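You operate a simulated robot arm through the tools that you are given. There is no shell and no other tool.

The job below is to be done with a simulated two-armed robot. You get a single attempt, and the scene is never put back.

## Task
Pick up the white tube with one hand, pass it to the other hand and put it on the floor of the left grey tray.

Only the result counts: the job must be done as asked and must still hold three seconds after the hand-in. Knocking over, shifting, dropping, spilling or breaking anything else fails it.

## Robot
Two 6-joint arms with two-finger grippers on one trunk, on a base that moves. Base frame: it is fixed to the floor where the robot stands at the start and does not move with it; the origin is under the middle of the robot, x ahead of it, y to its left, z up. Readings come in mm, degrees, newtons and seconds.
The left shoulder is at the start at [30, 178, 988], the right one opposite. With the tool pointing down near the work surface each hand reaches from about 240 to 840 mm from the robot's upright axis, wherever it stands, measured 20 degrees to its own side. Places, roughly: floor of the left grey tray (27x18 cm) [-900, -460, 900]. Payload 2.54 kg a hand.
The tool frame of a hand sits at the grasp point between the pads (the TCP): z along the fingers, y along the line on which they close. The tips reach 30 mm beyond it. The gripper opens to 116 mm; its body begins 95 mm behind the TCP.
Orientation is told as [roll, pitch, yaw] about the base's x, y, z axes, in that order, counted from this pose: with the fingers straight down and closing along the base's y, the tool's x points along the base's -x, its y along +y and its z along -z.

## Interface
- The arms move only by the tool drive_tool. It takes "left_steps", "right_steps" or both (then of equal length, played together; a hand with none holds still); each is a list of rows, each an object (a shift or turn left out is 0, a gripper value left out holds the last) with "translation": the shift along the tool's x, y, z in units of 40 mm (1.0 is 40 mm), a list of three; "dr": the turn, a rotation vector about the tool's x, y, z in units of 8 degrees (1.0 is 8 degrees), a list of three; "fingers": the opening in per cent of the stroke, from 0 (shut) to 100 (fully open). In form: [{"translation": [tx, ty, tz], "dr": [ax, ay, az], "fingers": fingers}, ...]. A call has 1 to 20 rows; each row shifts and turns the commanded pose from where the row before left it, along the tool's axes as they then stand. A call with a number of a shift or a turn outside -1 to 1 is refused whole. Rows are played at 5 a second. More than 50 mm and 8.6 degrees between two rows, or a gripper value outside its range, and nothing of the call is played. Where a pose cannot be reached the arm comes as near as it can. A force on the tool above 40 N (or 10 N above the force at the start of the call, whichever is more), or a blocked arm, ends the call early, and 0.2 s more pass. Each finger travels about 153 mm/s and halts on what it meets, pressing with about 21 N; the grip force reading is that of the motor and also rises with nothing between the fingers. The clock runs only during rows and for 0.2 s after the last one: add rows that do not move to give the fingers time. It gives the time, the measured TCP pose, the force on the tool (base axes), the opening and the grip force at its end, in the units of the frame above (readings bear some noise), with the torque about the TCP (base axes, N m) and any sound that the robot's microphone picked up.
- Cameras (640 x 400 px; columns grow to the right, rows downward): "scene" is now at [-10.3, -61.6, 1693.3]; the picture's right is [-0.96, -0.28, 0.00], its down [-0.25, 0.85, -0.47] and it looks along [0.13, -0.45, -0.88] (base axes); focal length 214 px, centre (320, 200). "left" rides on the left gripper at [69, 15, -122] in its tool frame; the picture's right is [-0.21, 0.98, 0.00], its down [-0.83, -0.18, -0.53] and it looks along [-0.52, -0.11, 0.85] (tool axes); focal length 251 px, centre (320, 200). "right" rides on the right gripper at [69, -15, -122] in its tool frame; the picture's right is [0.21, 0.98, 0.00], its down [-0.83, 0.18, -0.53] and it looks along [-0.52, 0.11, 0.85] (tool axes); focal length 251 px, centre (320, 200). There is no depth. A picture from a camera that has moved, and an enlarged one, comes with that camera's place and axes in the base frame and with its lens.
- snapshot(camera): a new picture of that camera. No time passes.
- move_column(by): moves the trunk up (or, below 0, down) by that many mm; the arms and the scene camera ride with it, the base frame stays. It gives what a move gives, with no picture.
- base_move(legs): drives the robot by 1 to 6 legs, each [ahead, left, turn to the left] in mm, mm and degrees, along the robot's own axes; the way and the turn of a leg run together, so that a leg with both is an arc; at most 1500 mm and 180 degrees a leg. The arms and the cameras ride along, it lands a little off, and it stops where it bumps. It gives what a move gives.
- pan_tilt(pan, tilt): turns the head with the scene camera to pan (to the left, within 143 degrees either way) and tilt (down, from -29 to 69), counted from straight ahead of the robot. It gives what a move gives.
- inspect(camera, box): a new picture of the part [left, top, right, bottom] of that camera's present view, enlarged. No time passes.
- job_done(): hands the job in; it is judged then, once.

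Places have to be worked out from the pictures, the camera data and where the tool is seen. Open the grippers and draw the arms clear of the work before you hand the job in, unless the task says otherwise.

The tools are called after "Call:" by a JSON object that holds its "api" and its "payload". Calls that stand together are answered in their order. drive_tool: Moves the arms, as the interface text tells. Its arguments: {"type":"object","properties":{"left_steps":{"type":"array"},"right_steps":{"type":"array"}},"required":[]} The other tools are called the same way: move_column (by) moves the trunk up or down; base_move (legs) drives the base; pan_tilt (pan, tilt) turns the head that bears the scene camera; snapshot (camera) takes a picture; inspect (camera, box) takes an enlarged picture of a part of a camera's view; job_done () hands the job in.

At the start:

```text
clock: 0.0
left_tool_pos: [536.7, -14.5, 1157.2]
left_tool_rot: [-0.1, 0.0, 0.0]
left_ft_force: [-0.2, 0.1, 0.5]
left_moment: [-0.01, -0.02, 0.02]
left_gripper_width: 116.0
left_finger_force: 0.1
right_tool_pos: [336.9, -350.8, 1167.9]
right_tool_rot: [-0.1, -0.1, 0.0]
right_ft_force: [0.2, -0.5, -0.3]
right_moment: [-0.02, -0.02, -0.05]
right_gripper_width: 115.9
right_finger_force: 0.1
trunk travel left (down, up): [-200.0, 340.0]
robot x, y, heading: [-1.8, 3.3, 0.2]
head pan, tilt (commanded): [-73.7, 61.9]
```

scene: 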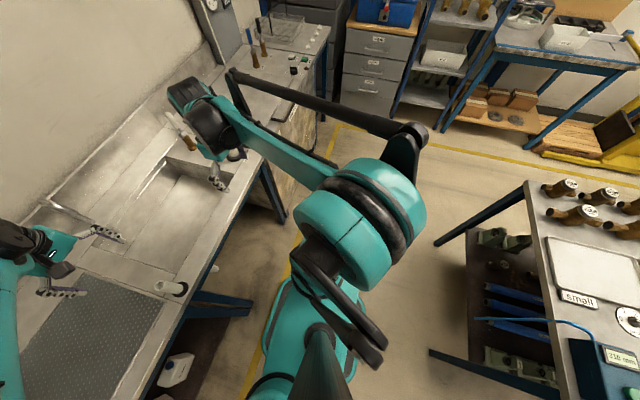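
right: 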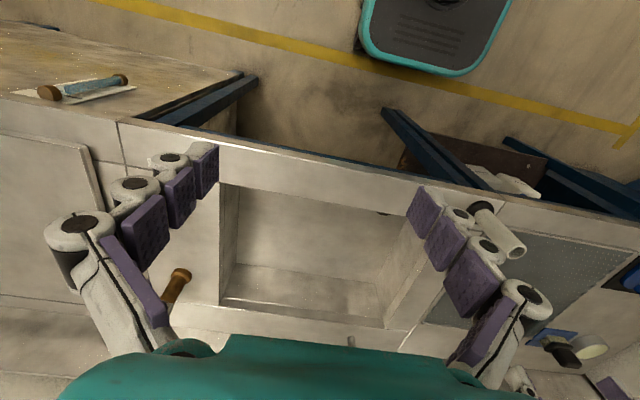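
left: 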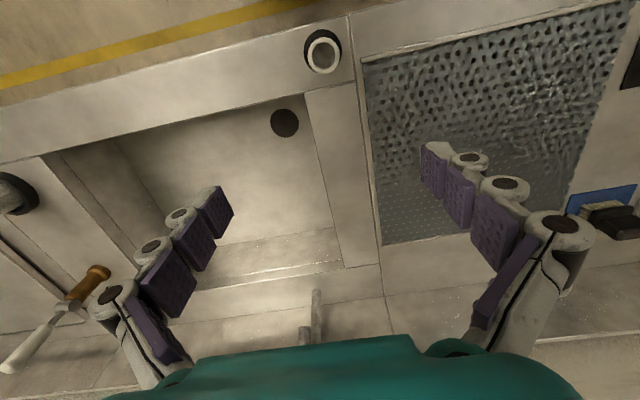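

I'll start by looking closer at the white tube candidate seen in the scene view near (172, 288), and in both wrist views.

Call:
{"api": "inspect", "payload": {"camera": "scene", "box": [80, 220, 240, 320]}}

Call:
{"api": "inspect", "payload": {"camera": "left", "box": [240, 0, 400, 100]}}

Call:
{"api": "inspect", "payload": {"camera": "right", "box": [400, 150, 560, 250]}}

```text
4.00 times, centred on (160, 270) of scene
camera zoom: at [-10.3, -61.6, 1693.3], right [-0.96, -0.28, 0.0], down [-0.25, 0.85, -0.47], along [0.13, -0.45, -0.88], focal length 858 px, centre (960, -80)
```

zoom: 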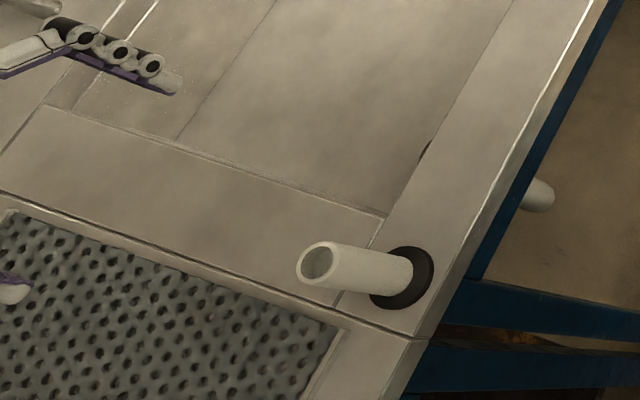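

```text
4.00 times, centred on (320, 50) of left
camera zoom: at [467.3, 0.3, 1278.5], right [0.21, 0.98, 0.0], down [0.83, -0.18, 0.53], along [0.52, -0.11, -0.85], focal length 1006 px, centre (320, 800)
```

zoom: 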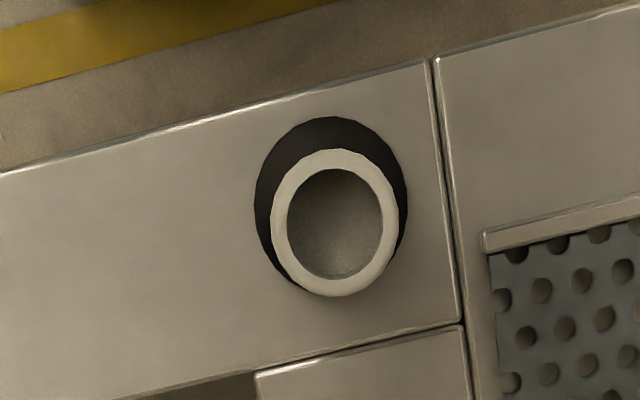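

```text
4.00 times, centred on (480, 200) of right
camera zoom: at [267.3, -366.3, 1289.2], right [-0.21, 0.98, 0.0], down [0.83, 0.18, 0.53], along [0.52, 0.11, -0.85], focal length 1006 px, centre (-320, 200)
```

zoom: 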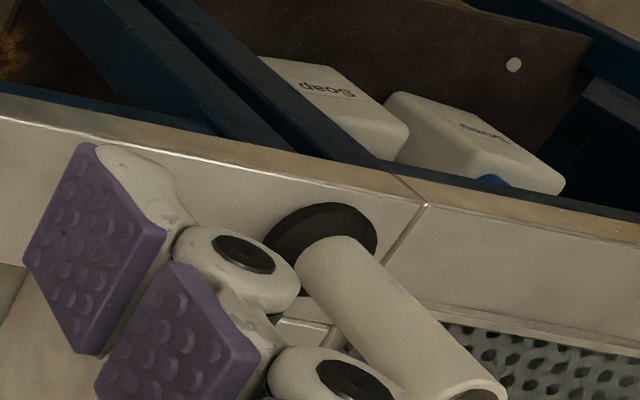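

The tube stands upright on a black ring near the bench's front edge at about [478, 3], from z≈890 to z≈992, about 31 mm wide. Next I turn the head to see the far bench with the trays.

Call:
{"api": "pan_tilt", "payload": {"pan": -140, "tilt": 45}}

Call:
{"api": "snapshot", "payload": {"camera": "scene"}}

```text
clock: 1.4
left_tool_pos: [535.5, -15.1, 1157.1]
left_tool_rot: [0.0, 0.0, 0.0]
left_ft_force: [0.5, 0.0, 0.3]
left_moment: [0.01, -0.02, 0.0]
left_gripper_width: 116.0
left_finger_force: 0.0
right_tool_pos: [336.4, -351.2, 1167.8]
right_tool_rot: [0.0, 0.0, 0.2]
right_ft_force: [-0.1, 0.2, 0.2]
right_moment: [-0.02, -0.01, -0.02]
right_gripper_width: 116.0
right_finger_force: 0.0
trunk travel left (down, up): [-200.0, 340.0]
robot x, y, heading: [-1.9, -1.1, -0.1]
head pan, tilt (commanded): [-140.0, 45.0]
```

```text
taken
camera scene: at [-90.6, -52.1, 1715.0], right [-0.64, 0.77, 0.0], down [0.54, 0.46, -0.71], along [-0.54, -0.45, -0.71], focal length 214 px, centre (320, 200)
```

scene: 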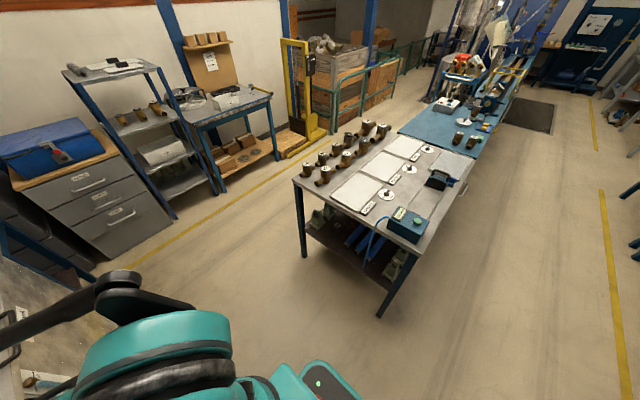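

The table behind shows two flat grey trays and other things; I zoom in on it.

Call:
{"api": "inspect", "payload": {"camera": "scene", "box": [280, 110, 480, 235]}}

Call:
{"api": "inspect", "payload": {"camera": "scene", "box": [40, 20, 300, 180]}}

```text
3.20 times, centred on (380, 172) of scene
camera zoom: at [-90.6, -52.1, 1715.0], right [-0.64, 0.77, 0.0], down [0.54, 0.46, -0.71], along [-0.54, -0.45, -0.71], focal length 686 px, centre (128, 288)
```

zoom: 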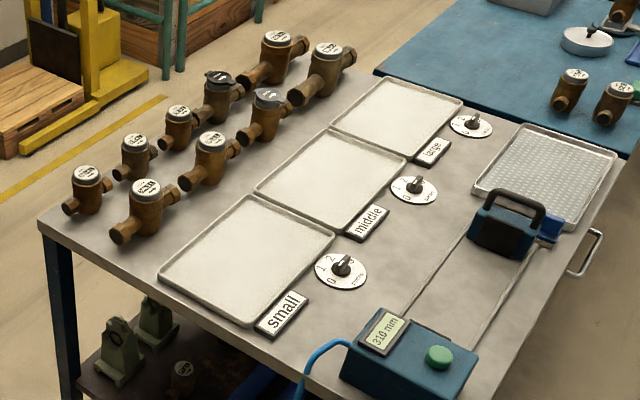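

```text
2.46 times, centred on (170, 100) of scene
camera zoom: at [-90.6, -52.1, 1715.0], right [-0.64, 0.77, 0.0], down [0.54, 0.46, -0.71], along [-0.54, -0.45, -0.71], focal length 528 px, centre (689, 446)
```

zoom: 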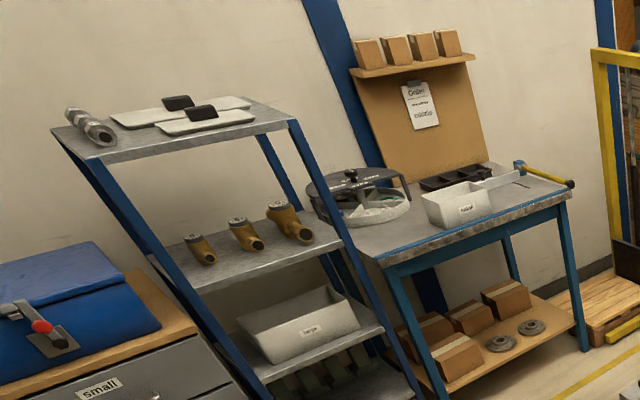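

Tray layout: the "small" tray centre computes to about [-912, -459] (x −1050…−773, y −554…−364), which matches the left grey tray. Now I turn the head forward to the sink bench to measure the tube better.

Call:
{"api": "pan_tilt", "payload": {"pan": 0, "tilt": 55}}

Call:
{"api": "snapshot", "payload": {"camera": "scene"}}

```text
clock: 3.6
left_tool_pos: [536.2, -16.0, 1156.8]
left_tool_rot: [0.0, 0.0, 0.0]
left_ft_force: [0.6, -0.3, 0.1]
left_moment: [0.03, 0.02, 0.04]
left_gripper_width: 115.9
left_finger_force: 0.1
right_tool_pos: [337.2, -351.7, 1167.8]
right_tool_rot: [0.1, 0.0, 0.0]
right_ft_force: [-0.2, 0.2, 0.3]
right_moment: [0.03, 0.02, 0.03]
right_gripper_width: 116.1
right_finger_force: 0.0
trunk travel left (down, up): [-200.0, 340.0]
robot x, y, heading: [1.6, 0.4, 0.1]
head pan, tilt (commanded): [0.0, 55.0]
```

```text
taken
camera scene: at [43.7, 0.2, 1701.6], right [0.0, -1.0, 0.0], down [-0.82, 0.0, -0.57], along [0.57, 0.0, -0.82], focal length 214 px, centre (320, 200)
```

scene: 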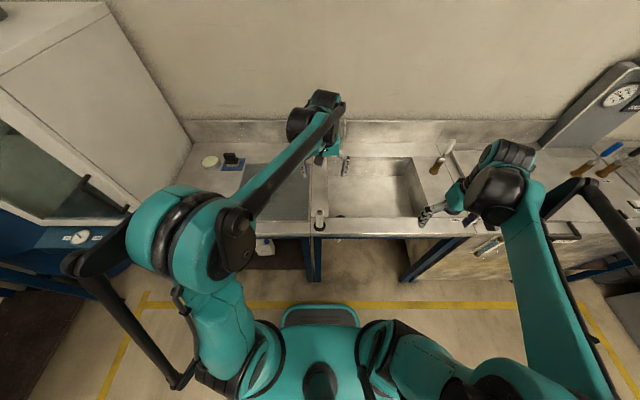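

The tube is visible straight ahead at about (320, 220); I zoom in on it.

Call:
{"api": "inspect", "payload": {"camera": "scene", "box": [280, 180, 360, 230]}}

Call:
{"api": "inspect", "payload": {"camera": "scene", "box": [180, 80, 500, 280]}}

```text
8.00 times, centred on (320, 205) of scene
camera zoom: at [43.7, 0.2, 1701.6], right [0.0, -1.0, 0.0], down [-0.82, 0.0, -0.57], along [0.57, 0.0, -0.82], focal length 1716 px, centre (320, 160)
```

zoom: 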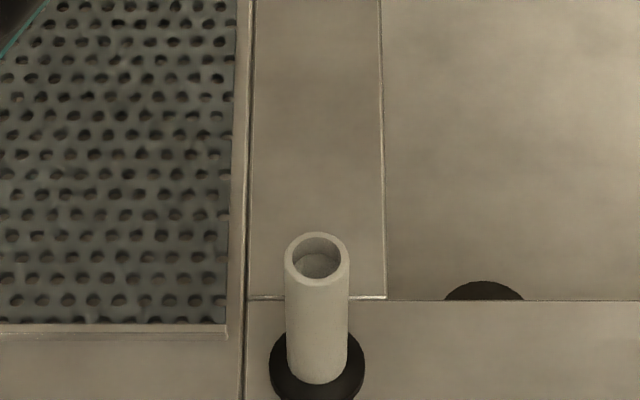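

```text
2.00 times, centred on (340, 180) of scene
camera zoom: at [43.7, 0.2, 1701.6], right [0.0, -1.0, 0.0], down [-0.82, 0.0, -0.57], along [0.57, 0.0, -0.82], focal length 429 px, centre (280, 240)
```

zoom: 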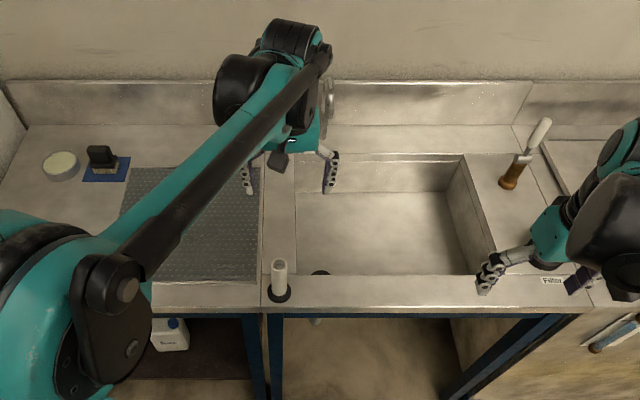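

The tube axis works out to x≈478, y≈2, rim z≈996, and black foot z≈885. I move the left hand above it with the tips still about 35 mm over the rim and check.

Call:
{"api": "drive_tool", "payload": {"left_steps": [{"translation": [0.5, 0.15, 0], "fingers": 100}, {"translation": [0.5, 0.15, 0]}, {"translation": [0.44, 0.13, 0]}, {"translation": [0, 0, 0.6]}, {"translation": [0, 0, 0.6]}, {"translation": [0, 0, 0.6]}, {"translation": [0, 0, 0.6]}, {}]}}

Call:
{"api": "snapshot", "payload": {"camera": "left"}}

Call:
{"api": "inspect", "payload": {"camera": "scene", "box": [260, 140, 380, 240]}}

```text
clock: 5.4
left_tool_pos: [477.1, 2.3, 1060.6]
left_tool_rot: [0.0, 0.0, 0.0]
left_ft_force: [-0.4, -1.0, 0.1]
left_moment: [0.0, -0.03, 0.0]
left_gripper_width: 116.0
left_finger_force: 0.0
right_tool_pos: [337.2, -351.0, 1166.6]
right_tool_rot: [0.0, 0.0, 0.0]
right_ft_force: [-0.3, -0.4, 0.1]
right_moment: [0.04, 0.01, -0.01]
right_gripper_width: 115.9
right_finger_force: 0.1
trunk travel left (down, up): [-200.0, 340.0]
robot x, y, heading: [0.9, -0.7, -0.1]
head pan, tilt (commanded): [0.0, 55.0]
```

```text
taken
camera left: at [408.7, 17.8, 1181.6], right [0.21, 0.98, 0.0], down [0.83, -0.18, 0.53], along [0.52, -0.11, -0.85], focal length 251 px, centre (320, 200)
```

left: 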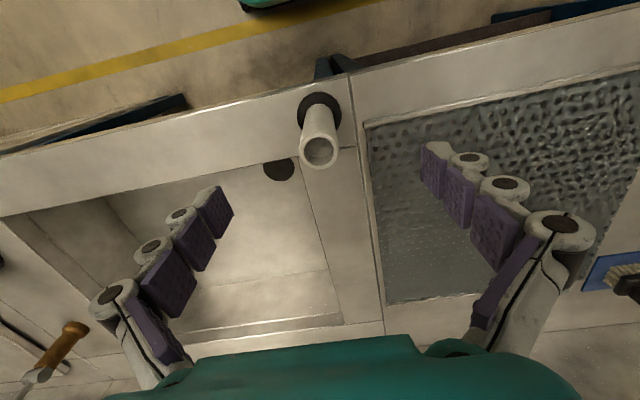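

```text
4.00 times, centred on (320, 190) of scene
camera zoom: at [43.3, 0.3, 1701.6], right [0.0, -1.0, 0.0], down [-0.82, 0.0, -0.57], along [0.57, 0.0, -0.82], focal length 858 px, centre (320, 240)
```

zoom: 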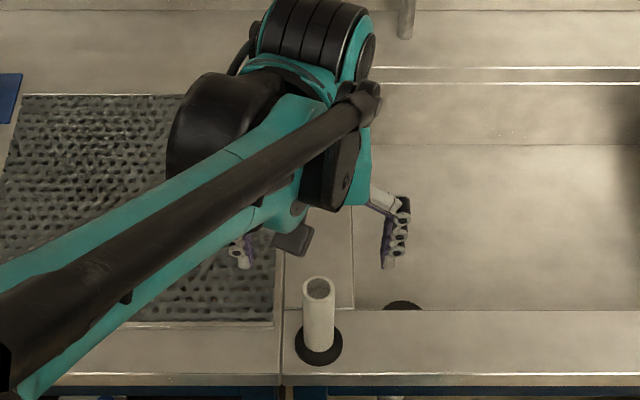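

The rim in the left view gives y≈2 and x≈479, agreeing with the earlier estimate. I zoom in once to pin down rim and foot before descending.

Call:
{"api": "inspect", "payload": {"camera": "left", "box": [260, 70, 380, 190]}}

Call:
{"api": "inspect", "payload": {"camera": "right", "box": [400, 100, 640, 250]}}

```text
3.33 times, centred on (320, 130) of left
camera zoom: at [408.7, 17.8, 1181.6], right [0.21, 0.98, 0.0], down [0.83, -0.18, 0.53], along [0.52, -0.11, -0.85], focal length 838 px, centre (320, 433)
```

zoom: 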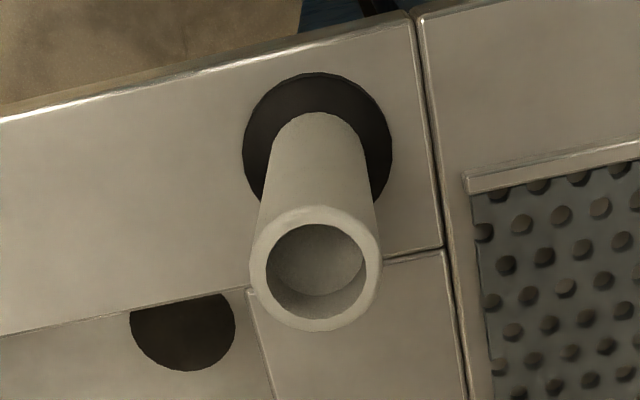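

```text
2.67 times, centred on (520, 175) of right
camera zoom: at [266.9, -366.2, 1289.3], right [-0.21, 0.98, 0.0], down [0.83, 0.18, 0.53], along [0.52, 0.11, -0.85], focal length 670 px, centre (-213, 267)
```

zoom: 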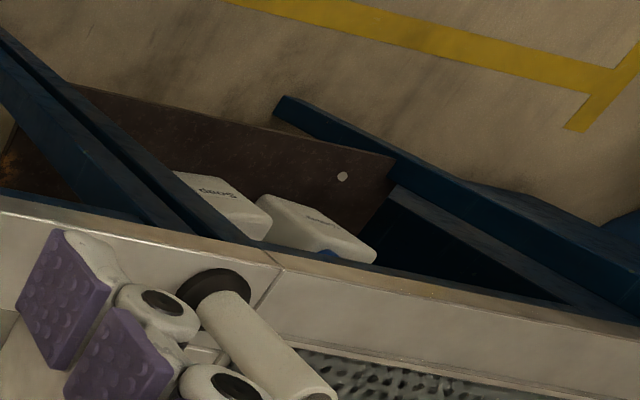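

Tube: axis at about [478.5, 2], rim z≈995, foot z≈880, OD≈31 mm. I descend so the TCP is about 10 mm below the rim and close on it.

Call:
{"api": "drive_tool", "payload": {"left_steps": [{"translation": [0, 0, 0.5]}, {"translation": [0, 0, 0.5]}, {"translation": [0, 0, 0.5]}, {"translation": [0, 0, 0.38]}, {}, {"fingers": 0}, {}, {}, {}, {}]}}

Call:
{"api": "inspect", "payload": {"camera": "scene", "box": [260, 140, 380, 240]}}

Call:
{"api": "snapshot", "payload": {"camera": "left"}}

```text
clock: 7.6
left_tool_pos: [479.5, 2.8, 985.1]
left_tool_rot: [0.1, -0.1, 0.1]
left_ft_force: [-0.2, -0.4, -0.8]
left_moment: [-0.03, -0.01, -0.02]
left_gripper_width: 30.9
left_finger_force: 20.7
right_tool_pos: [337.2, -350.7, 1168.1]
right_tool_rot: [0.0, 0.0, 0.0]
right_ft_force: [0.0, 0.3, 0.0]
right_moment: [0.02, 0.0, -0.01]
right_gripper_width: 115.8
right_finger_force: 0.1
trunk travel left (down, up): [-200.0, 340.0]
robot x, y, heading: [-0.7, -1.5, 0.2]
head pan, tilt (commanded): [0.0, 55.0]
```

```text
4.00 times, centred on (320, 190) of scene
camera zoom: at [43.7, 0.1, 1701.6], right [0.0, -1.0, 0.0], down [-0.82, 0.0, -0.57], along [0.57, 0.0, -0.82], focal length 858 px, centre (320, 240)
```

zoom: 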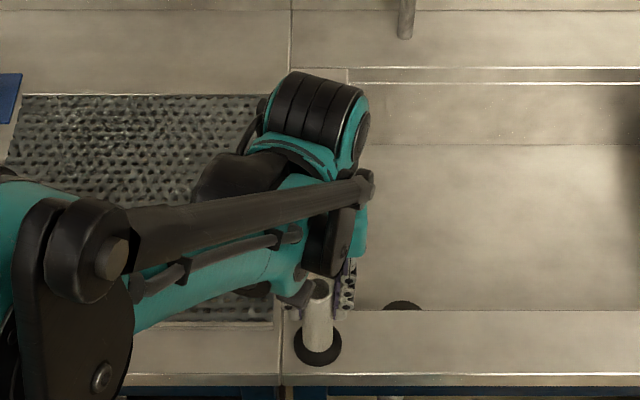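

```text
taken
camera left: at [409.7, 17.4, 1106.4], right [0.21, 0.98, 0.0], down [0.83, -0.18, 0.53], along [0.52, -0.11, -0.85], focal length 251 px, centre (320, 200)
```

left: 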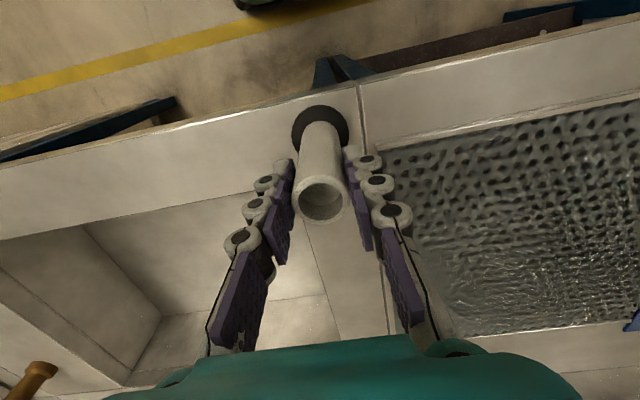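

Gripped: opening 30.9 mm, 20.7 N, and the tube axis coincides with the TCP. I lift slowly first to see whether it comes free.

Call:
{"api": "drive_tool", "payload": {"left_steps": [{"translation": [0, 0, -0.1]}, {"translation": [0, 0, -0.2]}, {"translation": [0, 0, -0.3]}, {}]}}

Call:
{"api": "inspect", "payload": {"camera": "scene", "box": [260, 140, 380, 240]}}

Call:
{"api": "snapshot", "payload": {"camera": "left"}}

```text
clock: 8.6
left_tool_pos: [478.1, 2.0, 1010.2]
left_tool_rot: [0.1, 0.0, 0.1]
left_ft_force: [0.0, -0.4, -2.0]
left_moment: [0.02, 0.01, -0.01]
left_gripper_width: 31.0
left_finger_force: 20.8
right_tool_pos: [337.9, -350.6, 1168.1]
right_tool_rot: [0.1, 0.0, 0.0]
right_ft_force: [0.0, -0.8, -0.2]
right_moment: [-0.03, -0.02, 0.01]
right_gripper_width: 115.8
right_finger_force: 0.1
trunk travel left (down, up): [-200.0, 340.0]
robot x, y, heading: [-2.8, 1.8, -0.0]
head pan, tilt (commanded): [0.0, 55.0]
```

```text
4.00 times, centred on (320, 190) of scene
camera zoom: at [44.2, 0.1, 1701.5], right [0.0, -1.0, 0.0], down [-0.82, 0.0, -0.57], along [0.57, 0.0, -0.82], focal length 858 px, centre (320, 240)
```

zoom: 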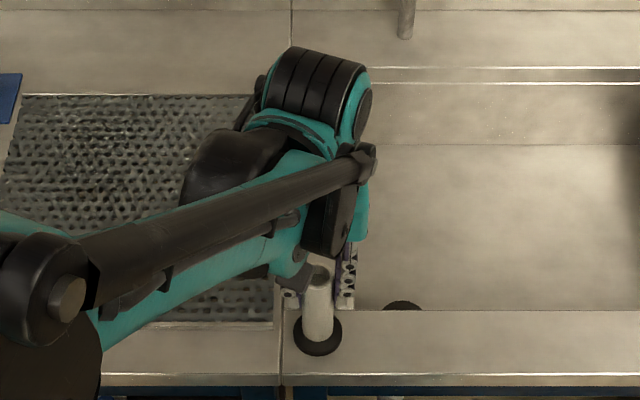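

```text
taken
camera left: at [409.2, 17.3, 1131.1], right [0.21, 0.98, 0.0], down [0.83, -0.18, 0.53], along [0.52, -0.11, -0.85], focal length 251 px, centre (320, 200)
```

left: 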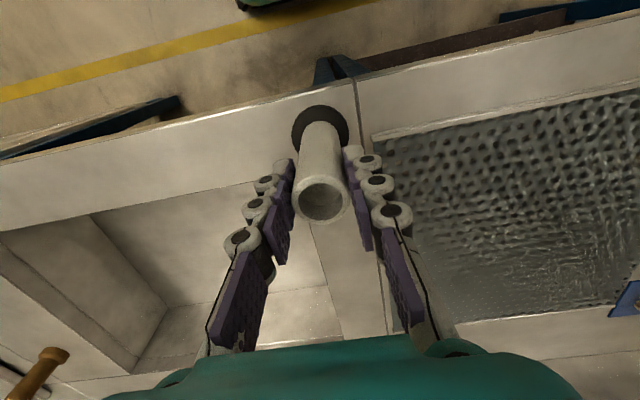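

The tube came up cleanly with its black foot attached (about 2 N load). I lift to z≈1200 and bring it a bit back toward the robot for the handover.

Call:
{"api": "drive_tool", "payload": {"left_steps": [{"translation": [0, 0, -0.7]}, {"translation": [0, 0, -0.7]}, {"translation": [0, 0, -0.7]}, {"translation": [0, 0, -0.7]}, {"translation": [0, 0, -0.7]}, {"translation": [0.3, 0.3, -0.7]}, {"translation": [0.4, 0.4, -0.55]}, {"translation": [0.4, 0.4, 0]}, {"translation": [0.2, 0.2, 0]}, {}]}}

Call:
{"api": "snapshot", "payload": {"camera": "scene"}}

```text
clock: 10.8
left_tool_pos: [427.2, 55.3, 1199.2]
left_tool_rot: [0.0, -0.1, 0.0]
left_ft_force: [0.2, -0.1, -1.6]
left_moment: [0.02, 0.01, -0.04]
left_gripper_width: 31.1
left_finger_force: 20.9
right_tool_pos: [337.2, -351.2, 1167.1]
right_tool_rot: [0.0, 0.1, 0.0]
right_ft_force: [-0.3, -1.2, -0.3]
right_moment: [0.0, 0.02, 0.03]
right_gripper_width: 116.0
right_finger_force: 0.1
trunk travel left (down, up): [-200.0, 340.0]
robot x, y, heading: [-0.8, -3.8, 0.0]
head pan, tilt (commanded): [0.0, 55.0]
```

```text
taken
camera scene: at [44.0, 0.2, 1701.5], right [0.0, -1.0, 0.0], down [-0.82, 0.0, -0.57], along [0.57, 0.0, -0.82], focal length 214 px, centre (320, 200)
```

scene: 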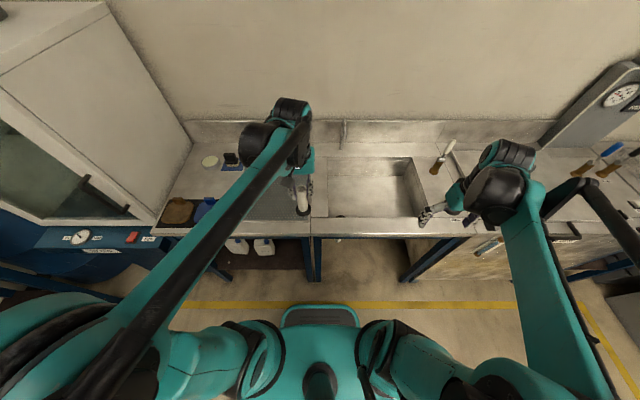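

Now I tip the left hand so its fingers point toward −y (roll −90°), first half of the turn, and check that the arm follows.

Call:
{"api": "drive_tool", "payload": {"left_steps": [{"dr": [0.8, 0, 0]}, {"dr": [0.8, 0, 0]}, {"dr": [0.8, 0, 0]}, {"dr": [0.8, 0, 0]}, {"dr": [0.8, 0, 0]}, {"dr": [0.8, 0, 0]}, {"dr": [0.8, 0, 0]}, {}]}}

Call:
{"api": "snapshot", "payload": {"camera": "scene"}}

```text
clock: 12.6
left_tool_pos: [426.1, 53.9, 1201.2]
left_tool_rot: [-44.9, 0.0, 0.0]
left_ft_force: [-0.5, 0.7, -1.2]
left_moment: [0.08, 0.03, -0.03]
left_gripper_width: 30.7
left_finger_force: 21.0
right_tool_pos: [336.7, -350.9, 1168.0]
right_tool_rot: [0.0, 0.0, 0.1]
right_ft_force: [0.6, 0.0, -0.2]
right_moment: [-0.01, -0.01, 0.02]
right_gripper_width: 115.9
right_finger_force: 0.0
trunk travel left (down, up): [-200.0, 340.0]
robot x, y, heading: [0.9, 1.5, 0.0]
head pan, tilt (commanded): [0.0, 55.0]
```

```text
taken
camera scene: at [43.5, -0.1, 1701.6], right [0.0, -1.0, 0.0], down [-0.82, 0.0, -0.57], along [0.57, 0.0, -0.82], focal length 214 px, centre (320, 200)
```

scene: 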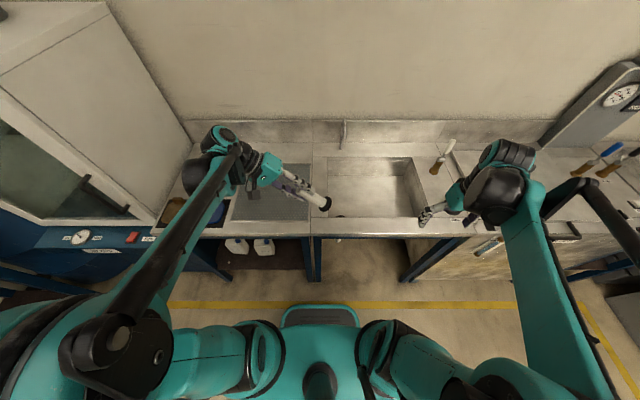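

The arm follows well and the tube is held. I finish the turn to −90°.

Call:
{"api": "drive_tool", "payload": {"left_steps": [{"dr": [0.8, 0, 0]}, {"dr": [0.8, 0, 0]}, {"dr": [0.8, 0, 0]}, {"dr": [0.8, 0, 0]}, {"dr": [0.8, 0, 0]}, {"dr": [0.8, 0, 0]}, {"dr": [0.83, 0, 0]}, {}]}}

Call:
{"api": "snapshot", "payload": {"camera": "scene"}}

Call:
{"api": "inspect", "payload": {"camera": "scene", "box": [240, 140, 400, 240]}}

```text
clock: 14.4
left_tool_pos: [425.9, 55.5, 1200.2]
left_tool_rot: [-89.9, 0.0, 0.0]
left_ft_force: [-0.3, -0.1, -1.5]
left_moment: [0.09, 0.02, 0.0]
left_gripper_width: 31.1
left_finger_force: 20.9
right_tool_pos: [336.5, -352.1, 1167.0]
right_tool_rot: [0.1, 0.0, 0.0]
right_ft_force: [0.0, -0.4, 0.1]
right_moment: [0.0, 0.0, 0.0]
right_gripper_width: 115.9
right_finger_force: 0.0
trunk travel left (down, up): [-200.0, 340.0]
robot x, y, heading: [-0.5, -1.0, 0.2]
head pan, tilt (commanded): [0.0, 55.0]
```

```text
taken
camera scene: at [43.2, 0.0, 1701.6], right [0.0, -1.0, 0.0], down [-0.82, 0.0, -0.57], along [0.57, 0.0, -0.82], focal length 214 px, centre (320, 200)
```

scene: 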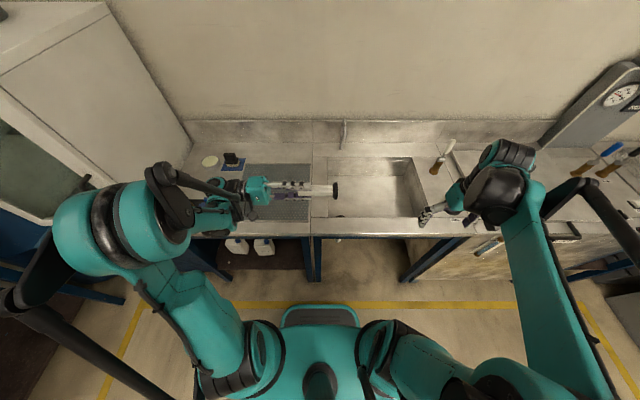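

```text
4.00 times, centred on (320, 190) of scene
camera zoom: at [43.2, 0.0, 1701.6], right [0.0, -1.0, 0.0], down [-0.82, 0.0, -0.57], along [0.57, 0.0, -0.82], focal length 858 px, centre (320, 240)
```

zoom: 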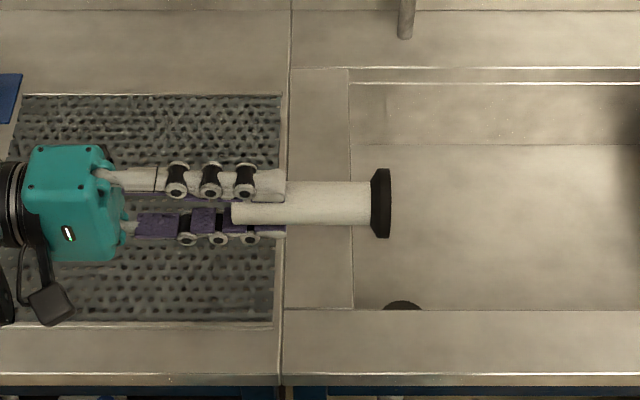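

The tube now lies horizontally along y at z≈1201: rim y≈65, left finger tips y≈25, foot from y≈−38 to −51, leaving about 60 mm free centred at y≈−6. I raise the right hand and yaw it +90° so it will close along x.

Call:
{"api": "drive_tool", "payload": {"right_steps": [{"translation": [0, 0, -0.65], "fingers": 100}, {"translation": [0, 0, -0.65]}, {"translation": [0, 0, -0.65]}, {"translation": [0, 0, -0.65]}, {"dr": [0, 0, -0.9]}, {"dr": [0, 0, -0.9]}, {"dr": [0, 0, -0.9]}, {"dr": [0, 0, -0.9]}, {"dr": [0, 0, -0.9]}, {"dr": [0, 0, -0.9]}, {"dr": [0, 0, -0.9]}, {"dr": [0, 0, -0.9]}, {"dr": [0, 0, -0.9]}, {"dr": [0, 0, -0.9]}, {"dr": [0, 0, -0.9]}, {"dr": [0, 0, -0.9]}, {"dr": [0, 0, -0.45]}, {}]}}

Call:
{"api": "snapshot", "payload": {"camera": "scene"}}

Call:
{"api": "snapshot", "payload": {"camera": "right"}}

```text
clock: 18.2
left_tool_pos: [425.4, 55.9, 1200.1]
left_tool_rot: [-89.9, 0.0, 0.0]
left_ft_force: [-0.4, 0.8, -1.1]
left_moment: [0.09, 0.02, 0.04]
left_gripper_width: 30.8
left_finger_force: 21.3
right_tool_pos: [337.8, -351.4, 1271.7]
right_tool_rot: [0.0, 0.0, 90.2]
right_ft_force: [0.1, 0.6, 1.4]
right_moment: [0.02, 0.02, -0.03]
right_gripper_width: 116.1
right_finger_force: 0.0
trunk travel left (down, up): [-200.0, 340.0]
robot x, y, heading: [-4.4, -1.5, 0.1]
head pan, tilt (commanded): [0.0, 55.0]
```

```text
taken
camera scene: at [43.8, 0.3, 1701.6], right [0.0, -1.0, 0.0], down [-0.82, 0.0, -0.57], along [0.57, 0.0, -0.82], focal length 214 px, centre (320, 200)
```

scene: 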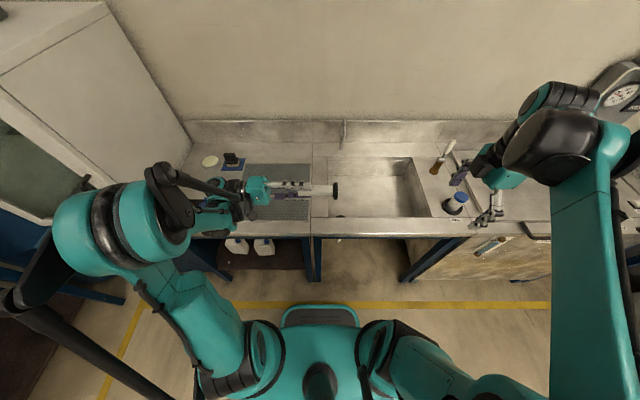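

```text
taken
camera right: at [351.5, -420.2, 1393.4], right [-0.98, -0.22, 0.0], down [-0.18, 0.83, 0.53], along [-0.12, 0.52, -0.85], focal length 251 px, centre (320, 200)
```

right: 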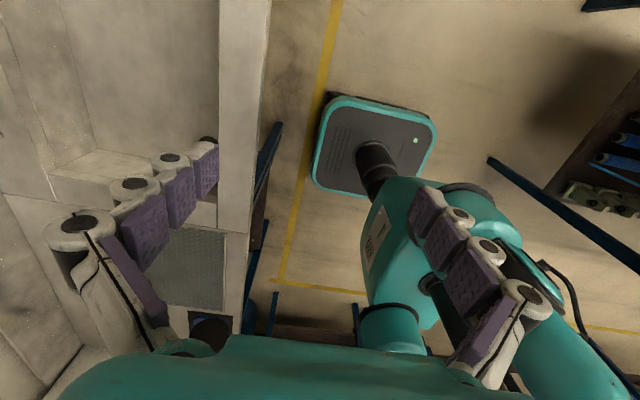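

The right hand is at yaw 90°. I bring it across at z≈1272 to y≈−120, x≈426, still short of the tube, and check.

Call:
{"api": "drive_tool", "payload": {"right_steps": [{"translation": [-0.825, -0.316, 0]}, {"translation": [-0.825, -0.316, 0]}, {"translation": [-0.825, -0.316, 0]}, {"translation": [-0.825, -0.316, 0]}, {"translation": [-0.825, -0.316, 0]}, {"translation": [-0.825, -0.316, 0]}, {"translation": [-0.825, -0.316, 0]}, {}]}}

Call:
{"api": "snapshot", "payload": {"camera": "scene"}}

Call:
{"api": "snapshot", "payload": {"camera": "right"}}

```text
clock: 20.0
left_tool_pos: [425.6, 54.4, 1199.1]
left_tool_rot: [-89.7, -0.1, 0.1]
left_ft_force: [0.0, 0.0, -1.2]
left_moment: [0.05, 0.03, 0.01]
left_gripper_width: 31.2
left_finger_force: 20.9
right_tool_pos: [425.7, -123.5, 1270.9]
right_tool_rot: [0.0, 0.0, 89.9]
right_ft_force: [-0.5, 0.3, 0.8]
right_moment: [0.02, -0.03, -0.02]
right_gripper_width: 116.2
right_finger_force: 0.0
trunk travel left (down, up): [-200.0, 340.0]
robot x, y, heading: [-0.6, 0.9, 0.2]
head pan, tilt (commanded): [0.0, 55.0]
```

```text
taken
camera scene: at [43.2, -0.4, 1701.6], right [0.0, -1.0, 0.0], down [-0.82, 0.0, -0.57], along [0.57, 0.0, -0.82], focal length 214 px, centre (320, 200)
```

scene: 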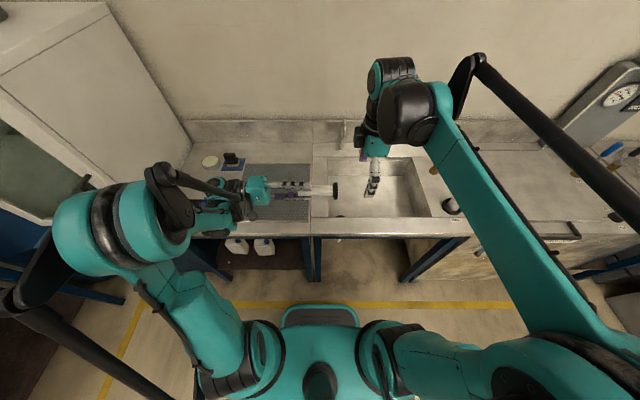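

```text
taken
camera right: at [439.5, -192.0, 1392.9], right [-0.98, -0.21, 0.0], down [-0.18, 0.83, 0.53], along [-0.11, 0.52, -0.85], focal length 251 px, centre (320, 200)
```

right: 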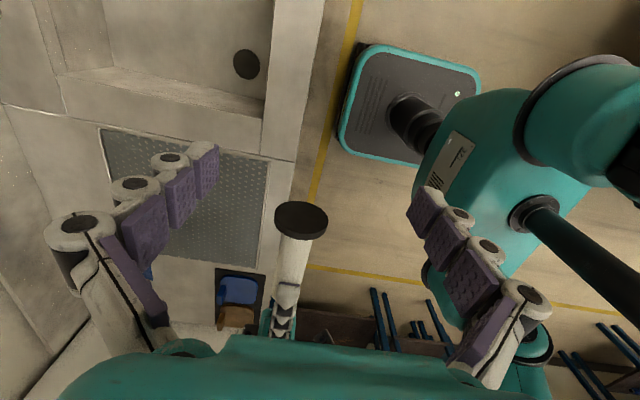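

The foot is well centred between the right fingers. I move on to y≈−6 above the free part of the tube.

Call:
{"api": "drive_tool", "payload": {"right_steps": [{"translation": [-0.725, 0, 0]}, {"translation": [-0.725, 0, 0]}, {"translation": [-0.725, 0, 0]}, {"translation": [-0.725, 0, 0]}, {}, {}]}}

Call:
{"api": "inspect", "payload": {"camera": "scene", "box": [220, 100, 420, 225]}}

Call:
{"api": "snapshot", "payload": {"camera": "right"}}

Call:
{"api": "snapshot", "payload": {"camera": "left"}}

```text
clock: 21.4
left_tool_pos: [425.3, 54.8, 1199.7]
left_tool_rot: [-90.0, 0.0, 0.0]
left_ft_force: [0.4, -0.1, -1.3]
left_moment: [0.08, -0.03, -0.02]
left_gripper_width: 31.0
left_finger_force: 21.2
right_tool_pos: [425.6, -3.4, 1271.1]
right_tool_rot: [0.0, 0.0, 90.1]
right_ft_force: [0.4, 0.9, 0.7]
right_moment: [0.0, 0.01, 0.03]
right_gripper_width: 116.2
right_finger_force: 0.1
trunk travel left (down, up): [-200.0, 340.0]
robot x, y, heading: [0.7, 0.3, -0.2]
head pan, tilt (commanded): [0.0, 55.0]
```

```text
3.20 times, centred on (320, 162) of scene
camera zoom: at [44.0, 0.8, 1701.5], right [0.0, -1.0, 0.0], down [-0.82, 0.0, -0.57], along [0.57, 0.0, -0.82], focal length 686 px, centre (320, 320)
```

zoom: 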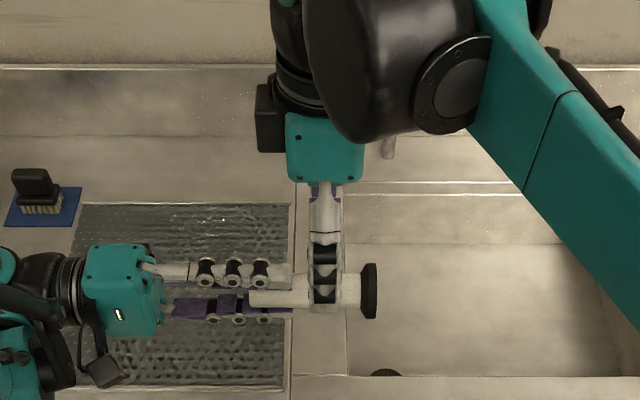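

```text
taken
camera right: at [440.0, -71.9, 1393.3], right [-0.98, -0.21, 0.0], down [-0.18, 0.83, 0.53], along [-0.11, 0.52, -0.85], focal length 251 px, centre (320, 200)
```

right: 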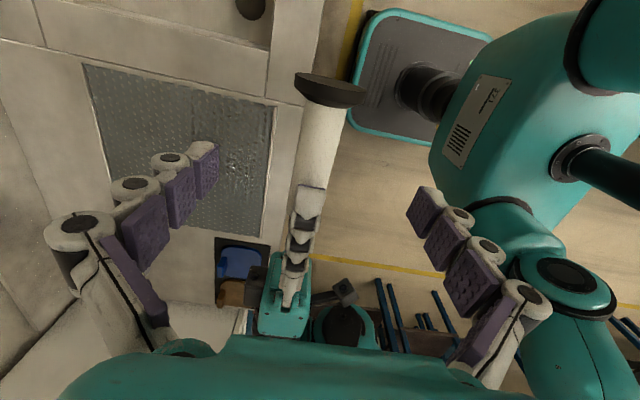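

```text
taken
camera left: at [357.7, 176.9, 1184.3], right [0.21, 0.0, -0.98], down [0.83, 0.53, 0.18], along [0.52, -0.85, 0.11], focal length 251 px, centre (320, 200)
```

left: 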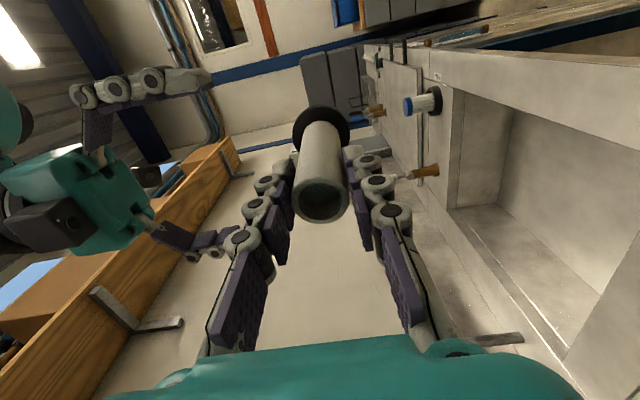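

Both hands align on x≈425.6 and the right fingers (about 27 mm wide) sit between the left tips and the foot. I descend to z≈1212 so the tube lies near the right fingertips, then close the right hand.

Call:
{"api": "drive_tool", "payload": {"right_steps": [{"translation": [0.05, 0, 0.4]}, {"translation": [0, 0, 0.4]}, {"translation": [0, 0, 0.4]}, {"translation": [0, 0, 0.27]}, {}, {}]}}

Call:
{"api": "inspect", "payload": {"camera": "scene", "box": [220, 100, 420, 225]}}

Call:
{"api": "snapshot", "payload": {"camera": "right"}}

Call:
{"api": "snapshot", "payload": {"camera": "left"}}

```text
clock: 22.8
left_tool_pos: [425.7, 54.9, 1199.9]
left_tool_rot: [-89.8, 0.0, 0.0]
left_ft_force: [-0.5, 0.2, -1.2]
left_moment: [0.03, 0.0, -0.01]
left_gripper_width: 31.2
left_finger_force: 21.3
right_tool_pos: [427.5, -4.5, 1211.2]
right_tool_rot: [0.1, 0.0, 89.9]
right_ft_force: [-0.4, -0.1, -0.1]
right_moment: [-0.03, -0.01, 0.01]
right_gripper_width: 116.0
right_finger_force: 0.0
trunk travel left (down, up): [-200.0, 340.0]
robot x, y, heading: [-2.3, 1.7, 0.0]
head pan, tilt (commanded): [0.0, 55.0]
```

```text
3.20 times, centred on (320, 162) of scene
camera zoom: at [44.0, 0.4, 1701.6], right [0.0, -1.0, 0.0], down [-0.82, 0.0, -0.57], along [0.57, 0.0, -0.82], focal length 686 px, centre (320, 320)
```

zoom: 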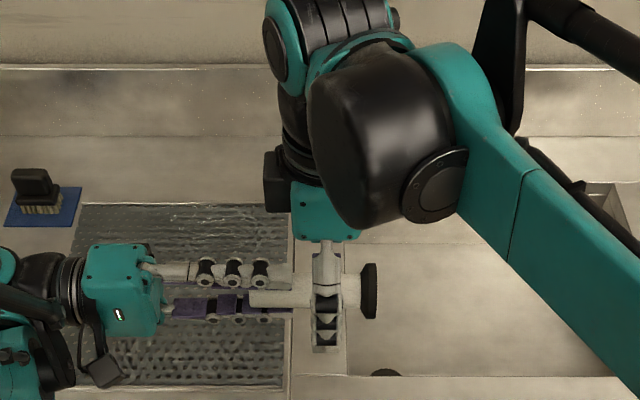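

```text
taken
camera right: at [440.4, -73.8, 1334.0], right [-0.98, -0.21, 0.0], down [-0.18, 0.83, 0.53], along [-0.11, 0.52, -0.85], focal length 251 px, centre (320, 200)
```

right: 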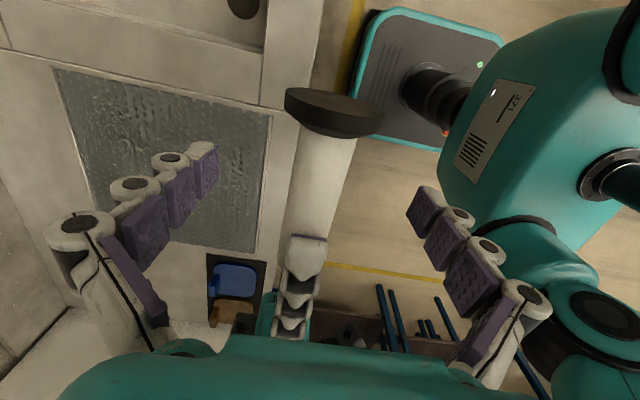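

```text
taken
camera left: at [357.7, 176.6, 1184.4], right [0.21, 0.0, -0.98], down [0.83, 0.53, 0.18], along [0.52, -0.85, 0.11], focal length 251 px, centre (320, 200)
```

left: 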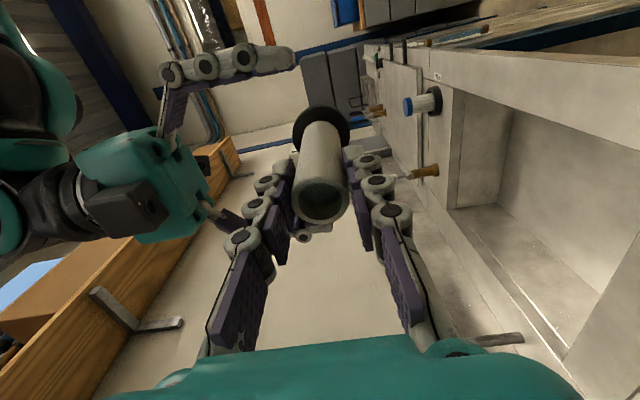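

Everything is aligned and clear, so I close the right hand on the tube.

Call:
{"api": "drive_tool", "payload": {"right_steps": [{"fingers": 0}, {}, {}, {}, {}, {}]}}

Call:
{"api": "inspect", "payload": {"camera": "scene", "box": [220, 100, 420, 225]}}

Call:
{"api": "snapshot", "payload": {"camera": "right"}}

```text
clock: 24.2
left_tool_pos: [425.7, 55.7, 1199.9]
left_tool_rot: [-89.8, 0.0, -0.1]
left_ft_force: [-17.7, 2.0, -10.5]
left_moment: [0.36, 0.07, -0.55]
left_gripper_width: 30.9
left_finger_force: 21.3
right_tool_pos: [427.8, -6.2, 1212.3]
right_tool_rot: [0.0, -0.1, 90.0]
right_ft_force: [17.1, -3.3, 9.0]
right_moment: [0.16, -0.3, -0.5]
right_gripper_width: 30.3
right_finger_force: 21.8
trunk travel left (down, up): [-200.0, 340.0]
robot x, y, heading: [2.9, -2.6, -0.2]
head pan, tilt (commanded): [0.0, 55.0]
```

```text
3.20 times, centred on (320, 162) of scene
camera zoom: at [43.8, 0.4, 1701.6], right [0.0, -1.0, 0.0], down [-0.82, 0.0, -0.57], along [0.57, 0.0, -0.82], focal length 686 px, centre (320, 320)
```

zoom: 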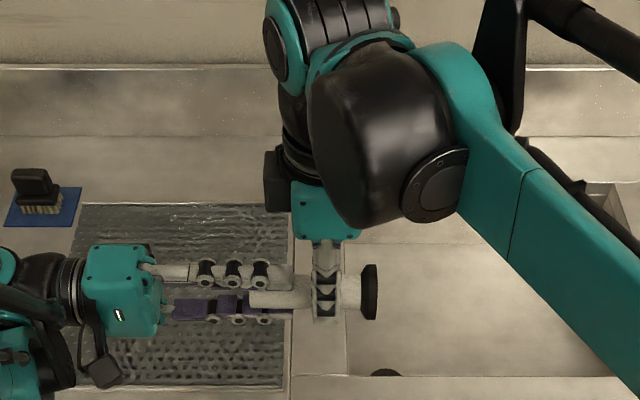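

```text
taken
camera right: at [440.6, -74.0, 1334.2], right [-0.98, -0.21, 0.0], down [-0.18, 0.83, 0.53], along [-0.11, 0.52, -0.85], focal length 251 px, centre (320, 200)
```

right: 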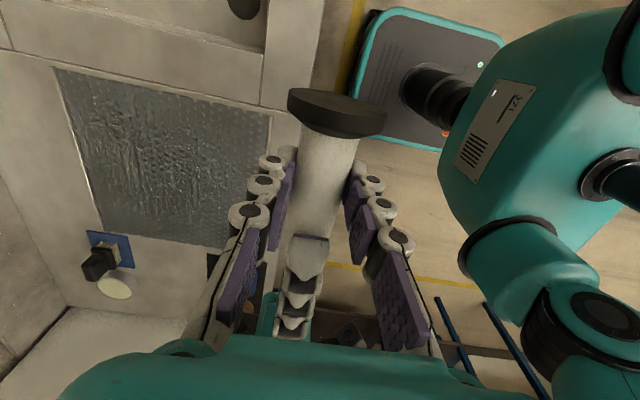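

The right hand holds the tube (30.3 mm, 21.8 N), with only some bracing force between the arms. I open the left hand part way and, once it is free, check the right grip.

Call:
{"api": "drive_tool", "payload": {"left_steps": [{"fingers": 45}, {}, {}, {}]}}

Call:
{"api": "inspect", "payload": {"camera": "scene", "box": [220, 100, 420, 225]}}

Call:
{"api": "snapshot", "payload": {"camera": "left"}}

```text
clock: 25.2
left_tool_pos: [425.6, 54.4, 1200.2]
left_tool_rot: [-89.8, 0.0, 0.0]
left_ft_force: [-0.4, 0.2, 0.7]
left_moment: [0.01, 0.02, 0.01]
left_gripper_width: 52.1
left_finger_force: 0.1
right_tool_pos: [426.0, -6.0, 1212.8]
right_tool_rot: [0.0, 0.1, 90.0]
right_ft_force: [-1.2, -0.3, 0.9]
right_moment: [-0.03, 0.01, -0.01]
right_gripper_width: 30.2
right_finger_force: 21.2
trunk travel left (down, up): [-200.0, 340.0]
robot x, y, heading: [3.2, -3.5, 0.0]
head pan, tilt (commanded): [0.0, 55.0]
```

```text
3.20 times, centred on (320, 162) of scene
camera zoom: at [43.8, 0.4, 1701.6], right [0.0, -1.0, 0.0], down [-0.82, 0.0, -0.57], along [0.57, 0.0, -0.82], focal length 686 px, centre (320, 320)
```

zoom: 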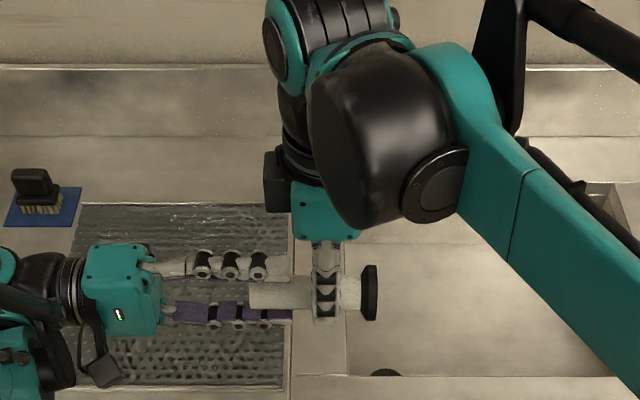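

```text
taken
camera left: at [357.6, 176.6, 1184.4], right [0.21, 0.0, -0.98], down [0.83, 0.53, 0.18], along [0.52, -0.85, 0.11], focal length 251 px, centre (320, 200)
```

left: 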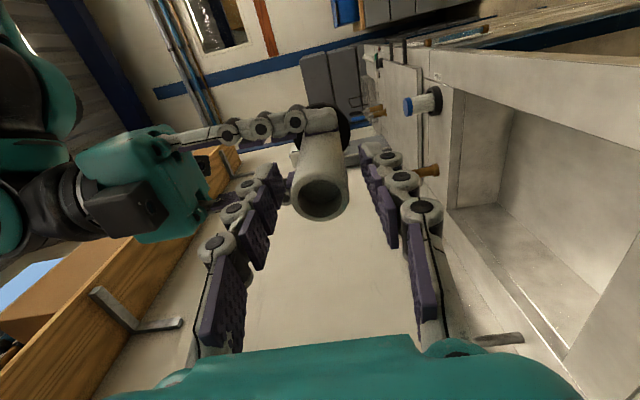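

The tube is in the right hand alone and level; left force is zero. I draw the left hand back along its own axis, clear of the tube's rim.

Call:
{"api": "drive_tool", "payload": {"left_steps": [{"translation": [0, 0, -0.4]}, {"translation": [0, 0, -0.6]}, {"translation": [0, 0, -0.6]}, {"translation": [0, 0, -0.7]}, {}]}}

Call:
{"api": "snapshot", "payload": {"camera": "scene"}}

Call:
{"api": "snapshot", "payload": {"camera": "right"}}

```text
clock: 26.4
left_tool_pos: [435.4, 125.8, 1200.4]
left_tool_rot: [-89.9, 0.0, 0.2]
left_ft_force: [-0.6, 0.2, -0.1]
left_moment: [-0.02, -0.04, 0.05]
left_gripper_width: 52.1
left_finger_force: 0.1
left hand out of reach, approached as far as the arm can: row 4
right_tool_pos: [425.5, -5.4, 1212.3]
right_tool_rot: [-0.1, 0.0, 90.0]
right_ft_force: [-0.3, 0.6, -0.2]
right_moment: [-0.03, -0.01, 0.02]
right_gripper_width: 30.2
right_finger_force: 21.3
trunk travel left (down, up): [-200.0, 340.0]
robot x, y, heading: [1.1, 1.1, 0.1]
head pan, tilt (commanded): [0.0, 55.0]
```

```text
taken
camera scene: at [43.3, 0.5, 1701.6], right [0.0, -1.0, 0.0], down [-0.82, 0.0, -0.57], along [0.57, 0.0, -0.82], focal length 214 px, centre (320, 200)
```

scene: 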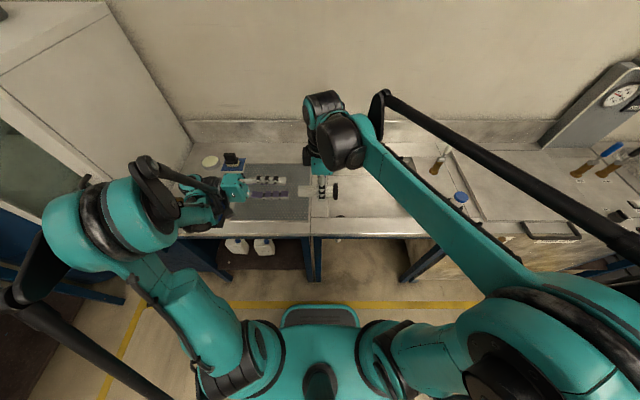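

```text
taken
camera right: at [439.8, -73.8, 1334.2], right [-0.98, -0.21, 0.0], down [-0.18, 0.83, 0.53], along [-0.11, 0.52, -0.85], focal length 251 px, centre (320, 200)
```

right: 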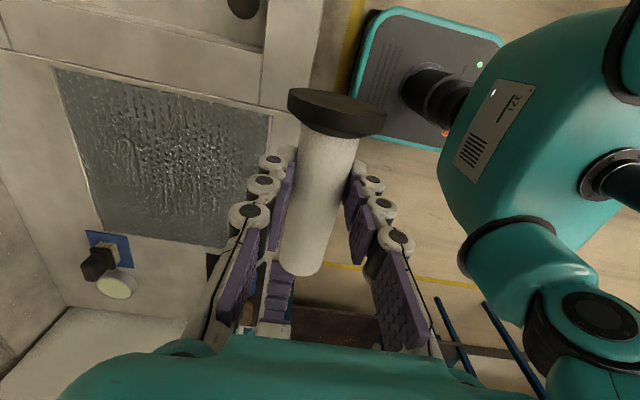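

The left arm met its reach limit but is well clear of the tube. I now turn the left hand back to pointing down, which brings it back inside its reach.

Call:
{"api": "drive_tool", "payload": {"left_steps": [{"dr": [-0.9, 0, 0]}, {"dr": [-0.9, 0, 0]}, {"dr": [-0.9, 0, 0]}, {"dr": [-0.9, 0, 0]}, {"dr": [-0.9, 0, 0]}, {"dr": [-0.9, 0, 0]}, {"dr": [-0.9, 0, 0]}, {"dr": [-0.9, 0, 0]}, {"dr": [-0.9, 0, 0]}, {"dr": [-0.9, 0, 0]}, {"dr": [-0.9, 0, 0]}, {"dr": [-0.9, 0, 0]}, {"dr": [-0.45, 0, 0]}, {}]}}

Call:
{"api": "snapshot", "payload": {"camera": "scene"}}

```text
clock: 29.4
left_tool_pos: [435.9, 126.8, 1199.8]
left_tool_rot: [0.2, 0.0, -0.1]
left_ft_force: [0.6, -0.9, 0.3]
left_moment: [0.0, 0.0, -0.02]
left_gripper_width: 52.2
left_finger_force: 0.2
right_tool_pos: [425.6, -6.1, 1211.8]
right_tool_rot: [0.1, 0.1, 90.0]
right_ft_force: [0.8, 0.0, -0.4]
right_moment: [0.0, -0.03, -0.02]
right_gripper_width: 30.1
right_finger_force: 20.8
trunk travel left (down, up): [-200.0, 340.0]
robot x, y, heading: [-0.4, 1.9, 0.1]
head pan, tilt (commanded): [0.0, 55.0]
```

```text
taken
camera scene: at [43.8, 0.4, 1701.6], right [0.0, -1.0, 0.0], down [-0.82, 0.0, -0.57], along [0.57, 0.0, -0.82], focal length 214 px, centre (320, 200)
```

scene: 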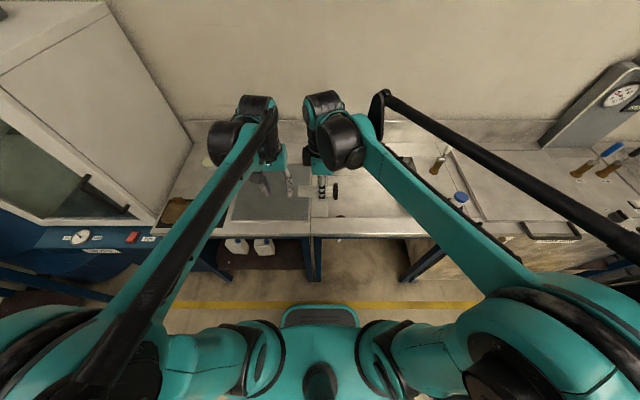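

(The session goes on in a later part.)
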